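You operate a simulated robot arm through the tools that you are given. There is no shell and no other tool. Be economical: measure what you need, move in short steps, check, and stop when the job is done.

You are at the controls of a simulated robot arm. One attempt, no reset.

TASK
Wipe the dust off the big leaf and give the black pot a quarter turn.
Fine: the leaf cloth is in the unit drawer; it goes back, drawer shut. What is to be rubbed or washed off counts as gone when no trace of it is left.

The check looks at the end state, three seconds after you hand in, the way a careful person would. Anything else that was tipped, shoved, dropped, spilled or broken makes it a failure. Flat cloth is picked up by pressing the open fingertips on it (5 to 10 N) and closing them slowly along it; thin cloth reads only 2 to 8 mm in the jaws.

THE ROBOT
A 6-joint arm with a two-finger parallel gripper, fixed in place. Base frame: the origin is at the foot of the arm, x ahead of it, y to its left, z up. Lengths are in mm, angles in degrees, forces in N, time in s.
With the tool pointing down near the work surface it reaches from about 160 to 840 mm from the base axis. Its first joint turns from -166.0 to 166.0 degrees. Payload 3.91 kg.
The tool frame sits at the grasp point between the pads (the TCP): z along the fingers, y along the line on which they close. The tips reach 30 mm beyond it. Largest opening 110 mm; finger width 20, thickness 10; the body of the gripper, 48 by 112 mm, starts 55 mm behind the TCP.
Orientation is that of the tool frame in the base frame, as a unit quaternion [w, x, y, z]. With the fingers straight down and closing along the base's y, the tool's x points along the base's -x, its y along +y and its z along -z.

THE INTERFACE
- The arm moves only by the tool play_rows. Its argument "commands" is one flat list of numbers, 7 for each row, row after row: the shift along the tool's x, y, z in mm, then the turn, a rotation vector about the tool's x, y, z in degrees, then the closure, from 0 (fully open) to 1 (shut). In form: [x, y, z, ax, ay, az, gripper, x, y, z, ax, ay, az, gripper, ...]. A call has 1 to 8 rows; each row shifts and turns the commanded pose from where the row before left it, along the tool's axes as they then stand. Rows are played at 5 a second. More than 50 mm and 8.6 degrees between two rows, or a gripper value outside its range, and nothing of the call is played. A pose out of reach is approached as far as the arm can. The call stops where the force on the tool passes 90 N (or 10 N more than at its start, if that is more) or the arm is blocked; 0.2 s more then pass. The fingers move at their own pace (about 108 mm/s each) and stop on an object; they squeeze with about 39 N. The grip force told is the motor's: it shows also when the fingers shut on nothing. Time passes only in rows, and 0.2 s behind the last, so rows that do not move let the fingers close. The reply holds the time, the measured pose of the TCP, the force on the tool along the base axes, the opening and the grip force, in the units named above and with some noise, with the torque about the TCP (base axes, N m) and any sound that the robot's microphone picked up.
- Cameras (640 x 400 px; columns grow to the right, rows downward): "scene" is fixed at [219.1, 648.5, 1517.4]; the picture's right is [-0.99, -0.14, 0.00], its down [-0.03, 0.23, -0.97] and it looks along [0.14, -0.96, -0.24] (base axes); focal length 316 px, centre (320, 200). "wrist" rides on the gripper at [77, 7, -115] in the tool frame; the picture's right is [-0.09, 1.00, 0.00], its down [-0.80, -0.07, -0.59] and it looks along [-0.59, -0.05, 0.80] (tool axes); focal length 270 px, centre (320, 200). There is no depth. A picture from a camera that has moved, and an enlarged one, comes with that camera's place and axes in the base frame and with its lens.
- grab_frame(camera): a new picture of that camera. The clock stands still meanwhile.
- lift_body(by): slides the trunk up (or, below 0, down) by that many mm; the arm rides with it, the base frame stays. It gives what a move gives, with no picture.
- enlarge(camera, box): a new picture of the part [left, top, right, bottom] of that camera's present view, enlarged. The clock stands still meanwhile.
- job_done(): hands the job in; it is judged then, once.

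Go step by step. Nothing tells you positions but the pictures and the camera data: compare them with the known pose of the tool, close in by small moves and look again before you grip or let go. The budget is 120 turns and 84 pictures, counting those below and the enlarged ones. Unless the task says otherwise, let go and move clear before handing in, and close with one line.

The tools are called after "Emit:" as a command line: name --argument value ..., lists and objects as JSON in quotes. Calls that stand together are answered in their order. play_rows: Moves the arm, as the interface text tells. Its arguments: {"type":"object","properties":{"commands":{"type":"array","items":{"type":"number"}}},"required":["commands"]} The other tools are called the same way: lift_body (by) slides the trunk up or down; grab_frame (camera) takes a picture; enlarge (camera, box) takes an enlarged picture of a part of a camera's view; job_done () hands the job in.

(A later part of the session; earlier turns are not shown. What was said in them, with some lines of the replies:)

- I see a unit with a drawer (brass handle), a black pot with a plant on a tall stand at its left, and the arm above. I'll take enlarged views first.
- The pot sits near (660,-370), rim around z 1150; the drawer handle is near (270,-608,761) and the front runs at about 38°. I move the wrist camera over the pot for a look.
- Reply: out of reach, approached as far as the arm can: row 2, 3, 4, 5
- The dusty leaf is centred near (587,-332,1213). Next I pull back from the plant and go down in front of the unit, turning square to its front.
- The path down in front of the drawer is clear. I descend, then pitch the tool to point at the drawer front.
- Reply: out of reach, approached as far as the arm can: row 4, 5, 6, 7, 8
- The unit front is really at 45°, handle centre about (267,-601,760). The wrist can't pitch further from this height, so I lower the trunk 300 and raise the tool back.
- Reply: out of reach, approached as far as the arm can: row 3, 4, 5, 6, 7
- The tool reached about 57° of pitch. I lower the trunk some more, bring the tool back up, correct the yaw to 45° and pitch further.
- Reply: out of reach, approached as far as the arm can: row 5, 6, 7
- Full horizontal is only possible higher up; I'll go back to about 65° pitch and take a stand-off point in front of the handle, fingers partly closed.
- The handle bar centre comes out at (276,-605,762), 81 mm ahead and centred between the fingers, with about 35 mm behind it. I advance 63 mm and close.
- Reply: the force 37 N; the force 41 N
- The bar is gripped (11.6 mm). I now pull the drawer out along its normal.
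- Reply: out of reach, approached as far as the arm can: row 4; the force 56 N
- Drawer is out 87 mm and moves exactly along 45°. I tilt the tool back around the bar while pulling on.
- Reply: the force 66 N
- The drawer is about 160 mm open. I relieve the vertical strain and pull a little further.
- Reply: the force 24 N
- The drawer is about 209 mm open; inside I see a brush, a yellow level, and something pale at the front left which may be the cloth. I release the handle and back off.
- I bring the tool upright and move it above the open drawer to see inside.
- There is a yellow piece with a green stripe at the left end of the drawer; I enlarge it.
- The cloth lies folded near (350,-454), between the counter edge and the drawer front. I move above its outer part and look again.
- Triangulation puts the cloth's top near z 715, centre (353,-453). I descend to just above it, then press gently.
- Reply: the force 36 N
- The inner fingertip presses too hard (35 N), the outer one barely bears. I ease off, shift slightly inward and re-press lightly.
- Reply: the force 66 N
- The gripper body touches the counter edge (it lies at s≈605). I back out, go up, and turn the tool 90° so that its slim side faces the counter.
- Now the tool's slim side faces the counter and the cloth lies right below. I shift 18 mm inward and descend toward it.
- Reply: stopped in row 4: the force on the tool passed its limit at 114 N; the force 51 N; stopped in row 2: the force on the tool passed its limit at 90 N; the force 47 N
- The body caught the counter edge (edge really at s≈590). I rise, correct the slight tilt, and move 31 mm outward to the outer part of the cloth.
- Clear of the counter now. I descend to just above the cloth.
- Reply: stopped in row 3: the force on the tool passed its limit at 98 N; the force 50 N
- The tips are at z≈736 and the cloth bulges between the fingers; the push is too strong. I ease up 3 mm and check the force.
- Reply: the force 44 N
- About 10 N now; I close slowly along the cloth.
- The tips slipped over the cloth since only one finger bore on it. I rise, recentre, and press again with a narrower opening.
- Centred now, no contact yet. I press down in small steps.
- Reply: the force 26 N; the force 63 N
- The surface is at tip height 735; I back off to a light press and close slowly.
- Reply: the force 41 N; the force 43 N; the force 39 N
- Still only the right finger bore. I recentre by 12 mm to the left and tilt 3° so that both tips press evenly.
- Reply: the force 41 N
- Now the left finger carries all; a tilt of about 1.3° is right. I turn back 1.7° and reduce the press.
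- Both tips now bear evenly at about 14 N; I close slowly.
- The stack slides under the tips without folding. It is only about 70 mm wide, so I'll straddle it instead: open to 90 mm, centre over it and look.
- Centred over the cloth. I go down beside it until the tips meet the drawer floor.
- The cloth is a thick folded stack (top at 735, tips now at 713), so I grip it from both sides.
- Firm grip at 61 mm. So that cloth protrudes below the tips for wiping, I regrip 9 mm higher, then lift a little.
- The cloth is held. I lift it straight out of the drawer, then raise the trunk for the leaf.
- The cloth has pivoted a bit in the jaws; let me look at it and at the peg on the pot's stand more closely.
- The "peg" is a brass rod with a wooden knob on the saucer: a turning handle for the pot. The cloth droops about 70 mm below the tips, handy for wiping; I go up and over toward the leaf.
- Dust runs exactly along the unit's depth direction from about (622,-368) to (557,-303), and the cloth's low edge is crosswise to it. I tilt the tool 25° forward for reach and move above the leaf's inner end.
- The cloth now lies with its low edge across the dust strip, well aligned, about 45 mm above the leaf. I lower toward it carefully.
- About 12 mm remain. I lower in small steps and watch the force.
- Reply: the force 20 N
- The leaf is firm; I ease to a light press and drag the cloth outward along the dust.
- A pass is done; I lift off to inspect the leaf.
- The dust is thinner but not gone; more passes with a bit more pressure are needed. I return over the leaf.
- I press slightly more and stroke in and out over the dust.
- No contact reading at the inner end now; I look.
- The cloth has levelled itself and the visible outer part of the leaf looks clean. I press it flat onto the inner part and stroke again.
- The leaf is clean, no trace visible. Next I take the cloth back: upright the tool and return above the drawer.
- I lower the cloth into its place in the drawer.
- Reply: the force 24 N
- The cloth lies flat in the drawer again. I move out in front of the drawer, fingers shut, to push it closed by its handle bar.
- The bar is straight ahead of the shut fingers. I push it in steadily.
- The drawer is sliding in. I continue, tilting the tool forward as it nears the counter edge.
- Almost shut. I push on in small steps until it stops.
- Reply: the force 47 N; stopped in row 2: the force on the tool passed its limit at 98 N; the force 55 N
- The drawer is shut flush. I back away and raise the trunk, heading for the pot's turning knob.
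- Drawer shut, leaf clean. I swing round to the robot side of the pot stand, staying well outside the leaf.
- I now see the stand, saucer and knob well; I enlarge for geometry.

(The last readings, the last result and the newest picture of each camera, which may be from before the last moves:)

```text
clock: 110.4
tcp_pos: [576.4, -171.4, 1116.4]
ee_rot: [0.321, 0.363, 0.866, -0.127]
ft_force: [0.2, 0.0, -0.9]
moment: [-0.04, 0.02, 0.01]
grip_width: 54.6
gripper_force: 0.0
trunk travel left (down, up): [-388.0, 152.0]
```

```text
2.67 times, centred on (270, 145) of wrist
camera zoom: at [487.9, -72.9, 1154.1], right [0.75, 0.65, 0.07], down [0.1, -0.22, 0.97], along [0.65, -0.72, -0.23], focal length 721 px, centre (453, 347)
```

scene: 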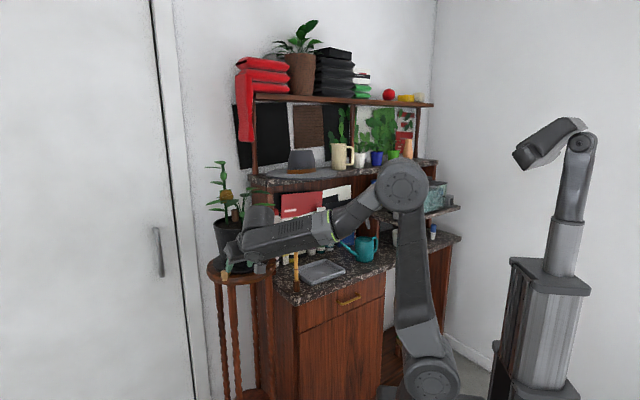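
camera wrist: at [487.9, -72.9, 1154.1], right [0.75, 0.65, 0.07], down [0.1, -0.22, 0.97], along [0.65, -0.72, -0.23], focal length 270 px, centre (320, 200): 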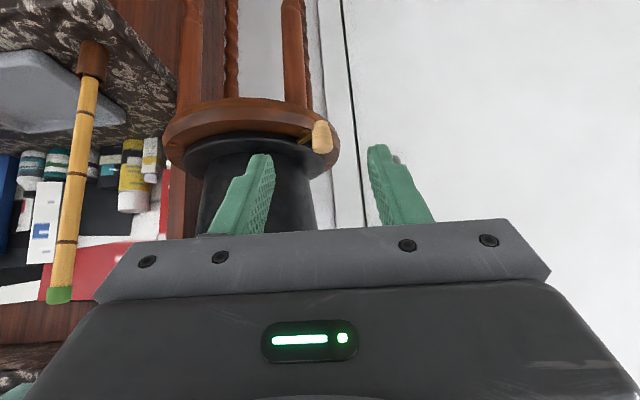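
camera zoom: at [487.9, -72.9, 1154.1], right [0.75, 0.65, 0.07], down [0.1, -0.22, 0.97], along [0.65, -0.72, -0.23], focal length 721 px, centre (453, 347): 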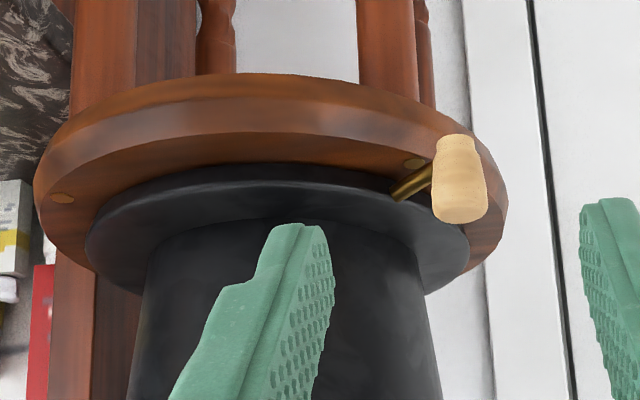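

Brass studs on the stand mark az 90° and 180° around a centre near (693,-443); the knob is at the 90° one, about 166 mm out. I turn the tool to face the pot from the knob's side and move over it.

Emit:
play_rows --commands '[0, 0, 0, 5.2, 0, 6.1, 0.5, 0, 0, 0, 5.2, 0, 6.1, 0.5, 0, 0, 0, 5.2, 0, 6.1, 0.5, 0, 0, 0, 5.2, 0, 6.1, 0.5, 0, 0, 0, 5.2, 0, 6.1, 0.5, -6.9, 31.5, 10, 0, 0, 0, 0.5, -6.9, 31.5, 10, 0, 0, 0, 0.5, -6.9, 31.5, 10, 0, 0, 0, 0.5]'

Emit:
grab_frame --camera "wrist"

Emit:
grab_frame --camera "scene"

```text
clock: 112.2
tcp_pos: [676.4, -194.0, 1108.1]
ee_rot: [0.252, 0.638, 0.691, -0.228]
ft_force: [-0.3, -0.2, 0.3]
moment: [0.02, 0.03, 0.03]
grip_width: 54.9
gripper_force: 0.0
trunk travel left (down, up): [-388.0, 152.0]
```

```text
22 pictures are left
camera wrist: at [670.1, -61.9, 1147.1], right [1.0, 0.02, 0.06], down [-0.06, -0.24, 0.97], along [0.03, -0.97, -0.24], focal length 270 px, centre (320, 200)
```

wrist: 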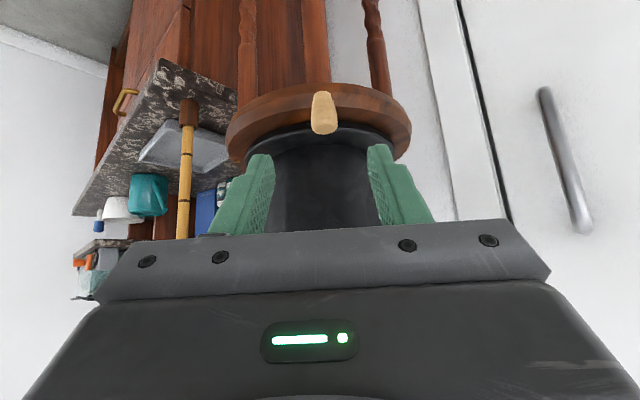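

```text
21 pictures are left
```

scene: 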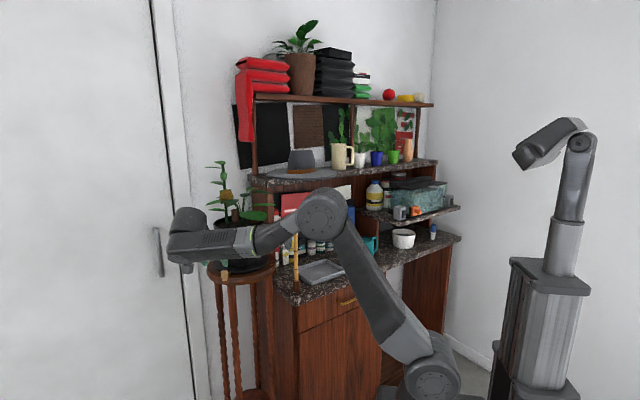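

The knob is straight ahead at about (685,-277,1014), pot axis near (685,-428). I turn the last 5° and descend so that the open fingers straddle the knob.

Emit:
play_rows --commands '[0, 0, 0, 3.2, 0, 3.8, 0.5, -1, 3, 28, 0, 0, 0, 0.5, -1, 3, 28, 0, 0, 0, 0.5, -1, 3, 28, 0, 0, 0, 0.5]'

Emit:
grab_frame --camera "wrist"

```text
clock: 113.2
tcp_pos: [685.3, -247.8, 1046.0]
ee_rot: [0.244, 0.667, 0.662, -0.239]
ft_force: [-0.4, -0.3, 0.4]
moment: [-0.02, -0.02, 0.0]
grip_width: 54.8
gripper_force: 0.1
trunk travel left (down, up): [-388.0, 152.0]
```

```text
20 pictures are left
camera wrist: at [691.3, -116.9, 1084.6], right [1.0, -0.07, 0.06], down [-0.08, -0.24, 0.97], along [-0.05, -0.97, -0.24], focal length 270 px, centre (320, 200)
```

wrist: 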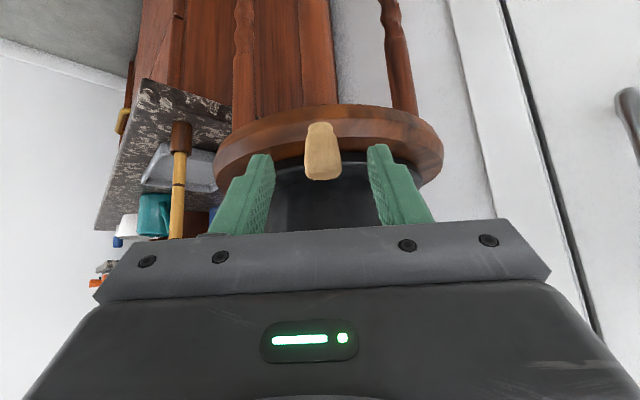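

The knob is centred between the fingers. I advance 23 mm and narrow the jaws to a loose cage.

Emit:
play_rows --commands '[0, 0, 12, 0, 0, 0, 0.5, 0, 0, 12, 0, 0, 0, 0.5, 0, 0, 0, 0, 0, 0, 0.69]'

Emit:
grab_frame --camera "wrist"

```text
clock: 114.0
tcp_pos: [683.0, -263.6, 1027.4]
ee_rot: [0.242, 0.668, 0.663, -0.238]
ft_force: [0.4, -0.1, -0.7]
moment: [-0.02, -0.01, -0.02]
grip_width: 34.3
gripper_force: 0.0
trunk travel left (down, up): [-388.0, 152.0]
```

```text
19 pictures are left
camera wrist: at [689.6, -133.0, 1066.0], right [1.0, -0.07, 0.06], down [-0.08, -0.24, 0.97], along [-0.05, -0.97, -0.24], focal length 270 px, centre (320, 200)
```

wrist: 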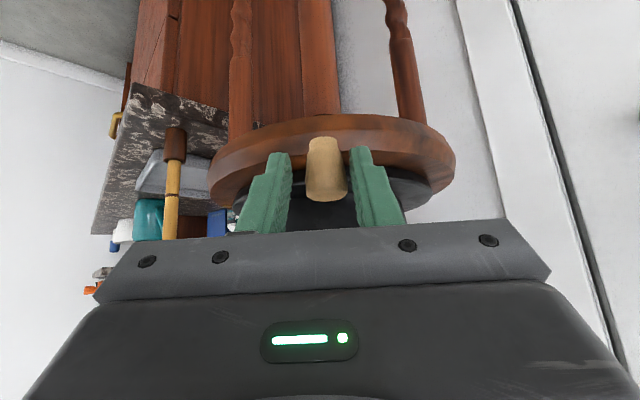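

I start the arc around the pot axis: three steps of 8°, checking the force.

Emit:
play_rows --commands '[-1.2, -23, 1, -5.1, 0, -6.15, 0.69, -1.2, -23, 1, -5.1, 0, -6.15, 0.69, -1.2, -23, 1, -5.1, 0, -6.15, 0.69]'

Emit:
grab_frame --camera "wrist"

```text
clock: 114.8
tcp_pos: [613.5, -278.7, 1024.2]
ee_rot: [0.289, 0.514, 0.787, -0.183]
ft_force: [-0.2, 0.0, 0.2]
moment: [0.01, 0.01, -0.01]
grip_width: 33.9
gripper_force: 0.0
trunk travel left (down, up): [-388.0, 152.0]
```

```text
18 pictures are left
camera wrist: at [566.9, -156.4, 1063.0], right [0.94, 0.34, 0.06], down [0.02, -0.24, 0.97], along [0.35, -0.91, -0.24], focal length 270 px, centre (320, 200)
```

wrist: 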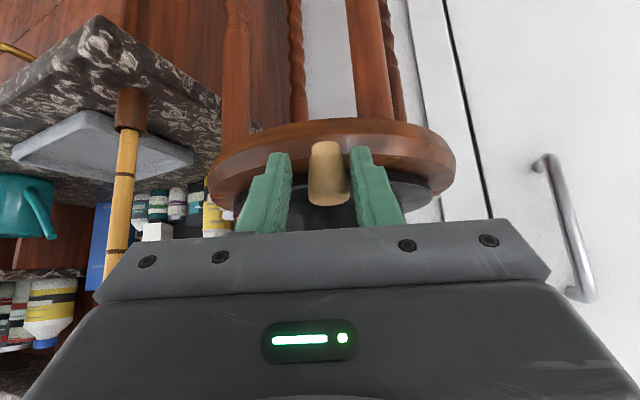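

The knob and pot follow nicely with hardly any force. I continue the arc.

Emit:
play_rows --commands '[-1.9, -23, 0.2, -5.1, 0, -6.15, 0.69, -1.9, -23, 0.2, -5.1, 0, -6.15, 0.69, -1.9, -23, 0.2, -5.1, 0, -6.15, 0.69, -1.9, -23, 0.2, -5.1, 0, -6.15, 0.69]'

Emit:
grab_frame --camera "wrist"

Emit:
enlarge --camera "scene" --box '[190, 140, 330, 290]'

```text
clock: 115.8
tcp_pos: [546.3, -337.0, 1029.1]
ee_rot: [0.33, 0.277, 0.897, -0.099]
ft_force: [0.0, -0.1, -0.2]
moment: [0.02, -0.01, 0.0]
grip_width: 34.0
gripper_force: 0.0
trunk travel left (down, up): [-388.0, 152.0]
```

```text
17 pictures are left
camera wrist: at [440.5, -257.6, 1068.3], right [0.62, 0.79, 0.06], down [0.15, -0.19, 0.97], along [0.77, -0.59, -0.23], focal length 270 px, centre (320, 200)
```

wrist: 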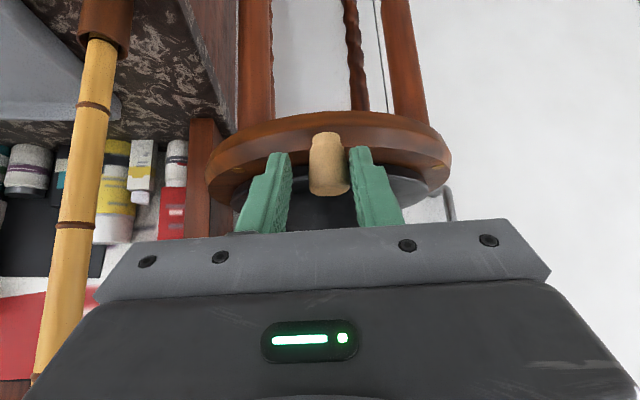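

```text
2.67 times, centred on (260, 215) of scene
camera zoom: at [219.1, 648.5, 1517.4], right [-0.99, -0.14, 0.0], down [-0.03, 0.23, -0.97], along [0.14, -0.96, -0.24], focal length 844 px, centre (480, 160)
```

zoom: 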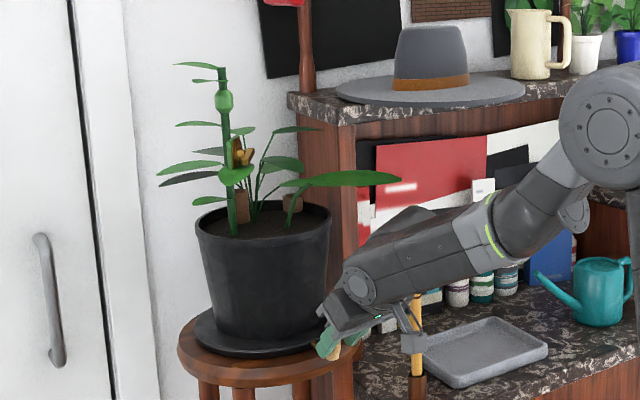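

About 55° done (knob now at az 145°). To keep clear of the bamboo stake I do the remaining 35° with fixed tool yaw.

Emit:
play_rows --commands '[-0.7, -19.05, 0.6, 0, 0, 0, 0.69, -2.5, -18.8, 2.1, 0, 0, 0, 0.69, -4.3, -18.2, 3.6, 0, 0, 0, 0.69]'

Emit:
grab_frame --camera "wrist"

Emit:
enlarge --camera "scene" --box '[190, 140, 330, 290]'

```text
clock: 116.6
tcp_pos: [523.3, -389.1, 1030.5]
ee_rot: [0.329, 0.276, 0.898, -0.099]
ft_force: [-0.7, 0.7, 0.5]
moment: [0.02, 0.02, 0.01]
grip_width: 34.4
gripper_force: 0.1
trunk travel left (down, up): [-388.0, 152.0]
```

```text
15 pictures are left
camera wrist: at [417.5, -309.7, 1068.8], right [0.62, 0.79, 0.06], down [0.15, -0.19, 0.97], along [0.77, -0.59, -0.23], focal length 270 px, centre (320, 200)
```

wrist: 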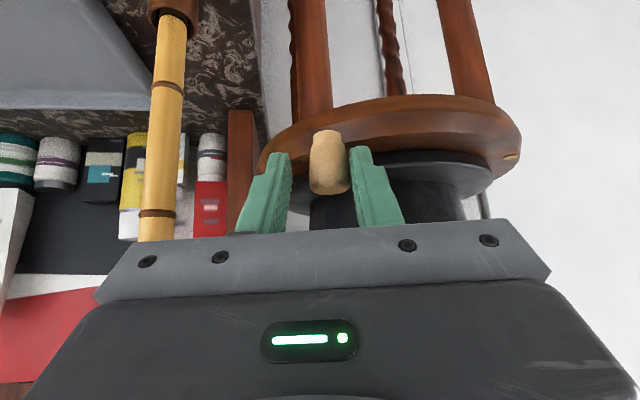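

```text
2.67 times, centred on (260, 215) of scene
camera zoom: at [219.1, 648.5, 1517.4], right [-0.99, -0.14, 0.0], down [-0.03, 0.23, -0.97], along [0.14, -0.96, -0.24], focal length 844 px, centre (480, 160)
```

zoom: 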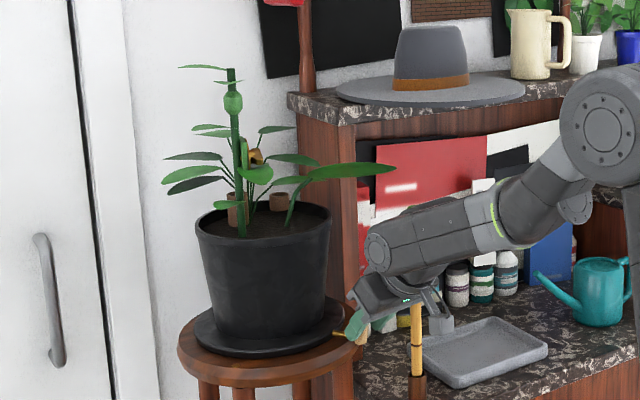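

On track: the knob is at az 166°, clear of the stake. Two last steps of the arc follow.

Emit:
play_rows --commands '[-6, -17.4, 5, 0, 0, 0, 0.69, -7.6, -17.5, 6.3, 0, 0, 0, 0.69, 0, 0, 0, 0, 0, 0, 0.69]'

Emit:
grab_frame --camera "wrist"

Emit:
enlarge --camera "scene" --box '[190, 140, 330, 290]'

```text
clock: 117.4
tcp_pos: [517.4, -427.8, 1029.9]
ee_rot: [0.327, 0.277, 0.898, -0.1]
ft_force: [2.5, 5.5, -1.2]
moment: [0.02, 0.03, 0.13]
grip_width: 37.2
gripper_force: 3.2
trunk travel left (down, up): [-388.0, 152.0]
```

```text
13 pictures are left
camera wrist: at [411.6, -347.7, 1067.9], right [0.62, 0.79, 0.06], down [0.15, -0.19, 0.97], along [0.77, -0.59, -0.23], focal length 270 px, centre (320, 200)
```

wrist: 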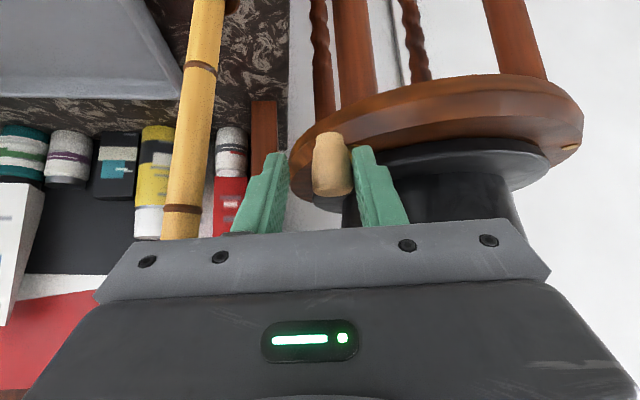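

```text
2.67 times, centred on (260, 215) of scene
camera zoom: at [219.1, 648.5, 1517.4], right [-0.99, -0.14, 0.0], down [-0.03, 0.23, -0.97], along [0.14, -0.96, -0.24], focal length 844 px, centre (480, 160)
```

zoom: 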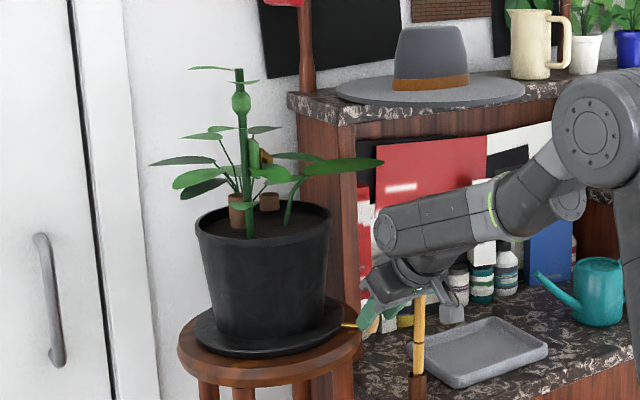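

Resistance of ~6 N appears just as the knob reaches az 180° — a stop or the quarter mark. I open the jaws, back off along the fingers and inspect.

Emit:
play_rows --commands '[0, 0, 0, 0, 0, 0, 0.5, 0, 0, 0, 0, 0, 0, 0.5, 0, 2, -20, 0, 0, 0, 0.5, 0, 3, -35, 0, 0, 0, 0.5, 10, 5, -35, 0, 0, 0, 0.5]'

Emit:
enlarge --camera "wrist" --box '[220, 40, 480, 220]'

Emit:
enlarge --camera "scene" --box '[190, 150, 310, 290]'

```text
clock: 118.6
tcp_pos: [464.9, -386.0, 1092.7]
ee_rot: [0.328, 0.277, 0.898, -0.099]
ft_force: [0.7, -1.0, 0.3]
moment: [0.02, -0.01, 0.02]
grip_width: 55.2
gripper_force: 0.1
trunk travel left (down, up): [-388.0, 152.0]
```

```text
2.22 times, centred on (350, 130) of wrist
camera zoom: at [359.1, -306.0, 1130.6], right [0.62, 0.79, 0.06], down [0.15, -0.19, 0.97], along [0.77, -0.59, -0.23], focal length 601 px, centre (253, 356)
```

zoom: 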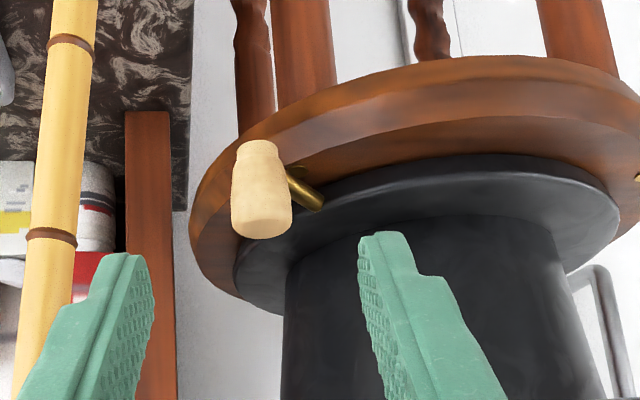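

```text
2.86 times, centred on (250, 220) of scene
camera zoom: at [219.1, 648.5, 1517.4], right [-0.99, -0.14, 0.0], down [-0.03, 0.23, -0.97], along [0.14, -0.96, -0.24], focal length 904 px, centre (520, 143)
```

zoom: 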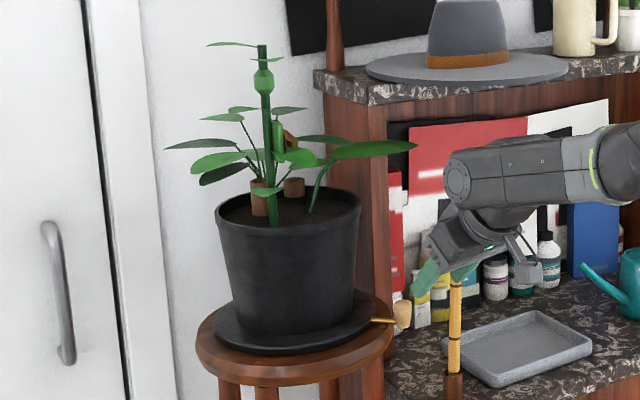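

The rod now lies right over the second stud, as it did over the first at the start: a full quarter turn. I retreat clear and take a last look.

Emit:
play_rows --commands '[10, 8, -38, 0, 0, 0, 0.5, 10, 8, -38, 0, 0, 0, 0.5, 10, 8, -38, 0, 0, 0, 0.5, 10, 8, -38, 0, 0, 0, 0.5]'

Emit:
grab_frame --camera "scene"

Emit:
grab_frame --camera "wrist"

```text
clock: 119.6
tcp_pos: [376.5, -287.2, 1181.1]
ee_rot: [0.328, 0.277, 0.898, -0.099]
ft_force: [0.8, 0.0, 0.5]
moment: [0.05, -0.02, -0.01]
grip_width: 55.0
gripper_force: 0.0
trunk travel left (down, up): [-388.0, 152.0]
```

```text
9 pictures are left
```

scene: 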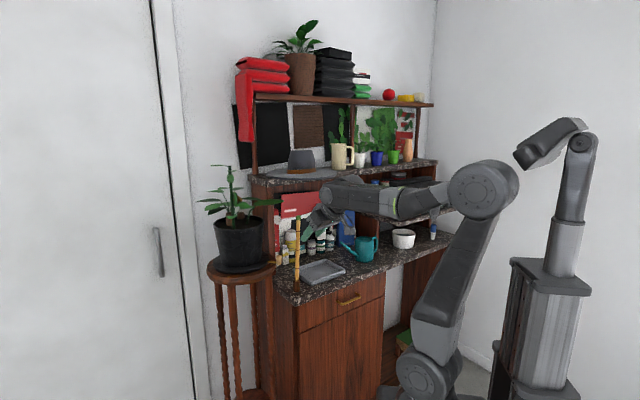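

```text
8 pictures are left
camera wrist: at [270.0, -208.2, 1219.4], right [0.62, 0.79, 0.06], down [0.15, -0.19, 0.97], along [0.77, -0.59, -0.23], focal length 270 px, centre (320, 200)
```

wrist: 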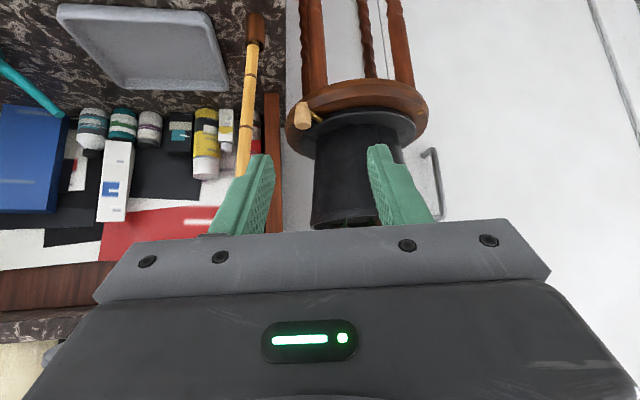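

Everything stands upright; a final enlarged check of the drawer and the leaf.

Emit:
enlarge --camera "scene" --box '[280, 260, 400, 340]'

Emit:
enlarge --camera "scene" --box '[200, 160, 300, 285]'

```text
5.00 times, centred on (340, 300) of scene
camera zoom: at [219.1, 648.5, 1517.4], right [-0.99, -0.14, 0.0], down [-0.03, 0.23, -0.97], along [0.14, -0.96, -0.24], focal length 1582 px, centre (220, -300)
```

zoom: 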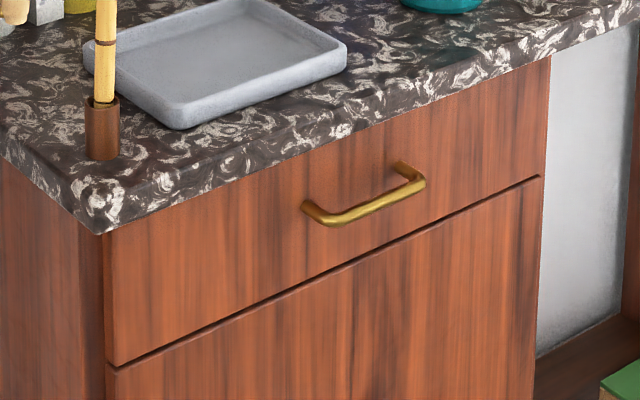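

```text
3.20 times, centred on (250, 222) of scene
camera zoom: at [219.1, 648.5, 1517.4], right [-0.99, -0.14, 0.0], down [-0.03, 0.23, -0.97], along [0.14, -0.96, -0.24], focal length 1013 px, centre (544, 128)
```

zoom: 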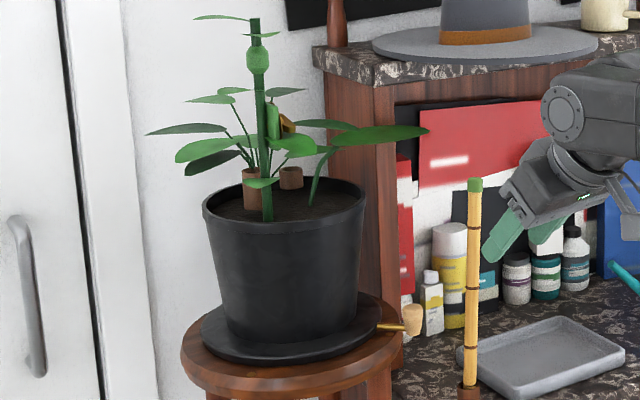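

The drawer is flush, the leaf clean, and the knob points to the second mark, a quarter turn from where it started. I hand in.

Emit:
job_done

```text
The job is handed in.
```

The big leaf is wiped with no dust visible on it, the black pot is turned about a quarter turn, and the leaf cloth is back in the shut drawer.
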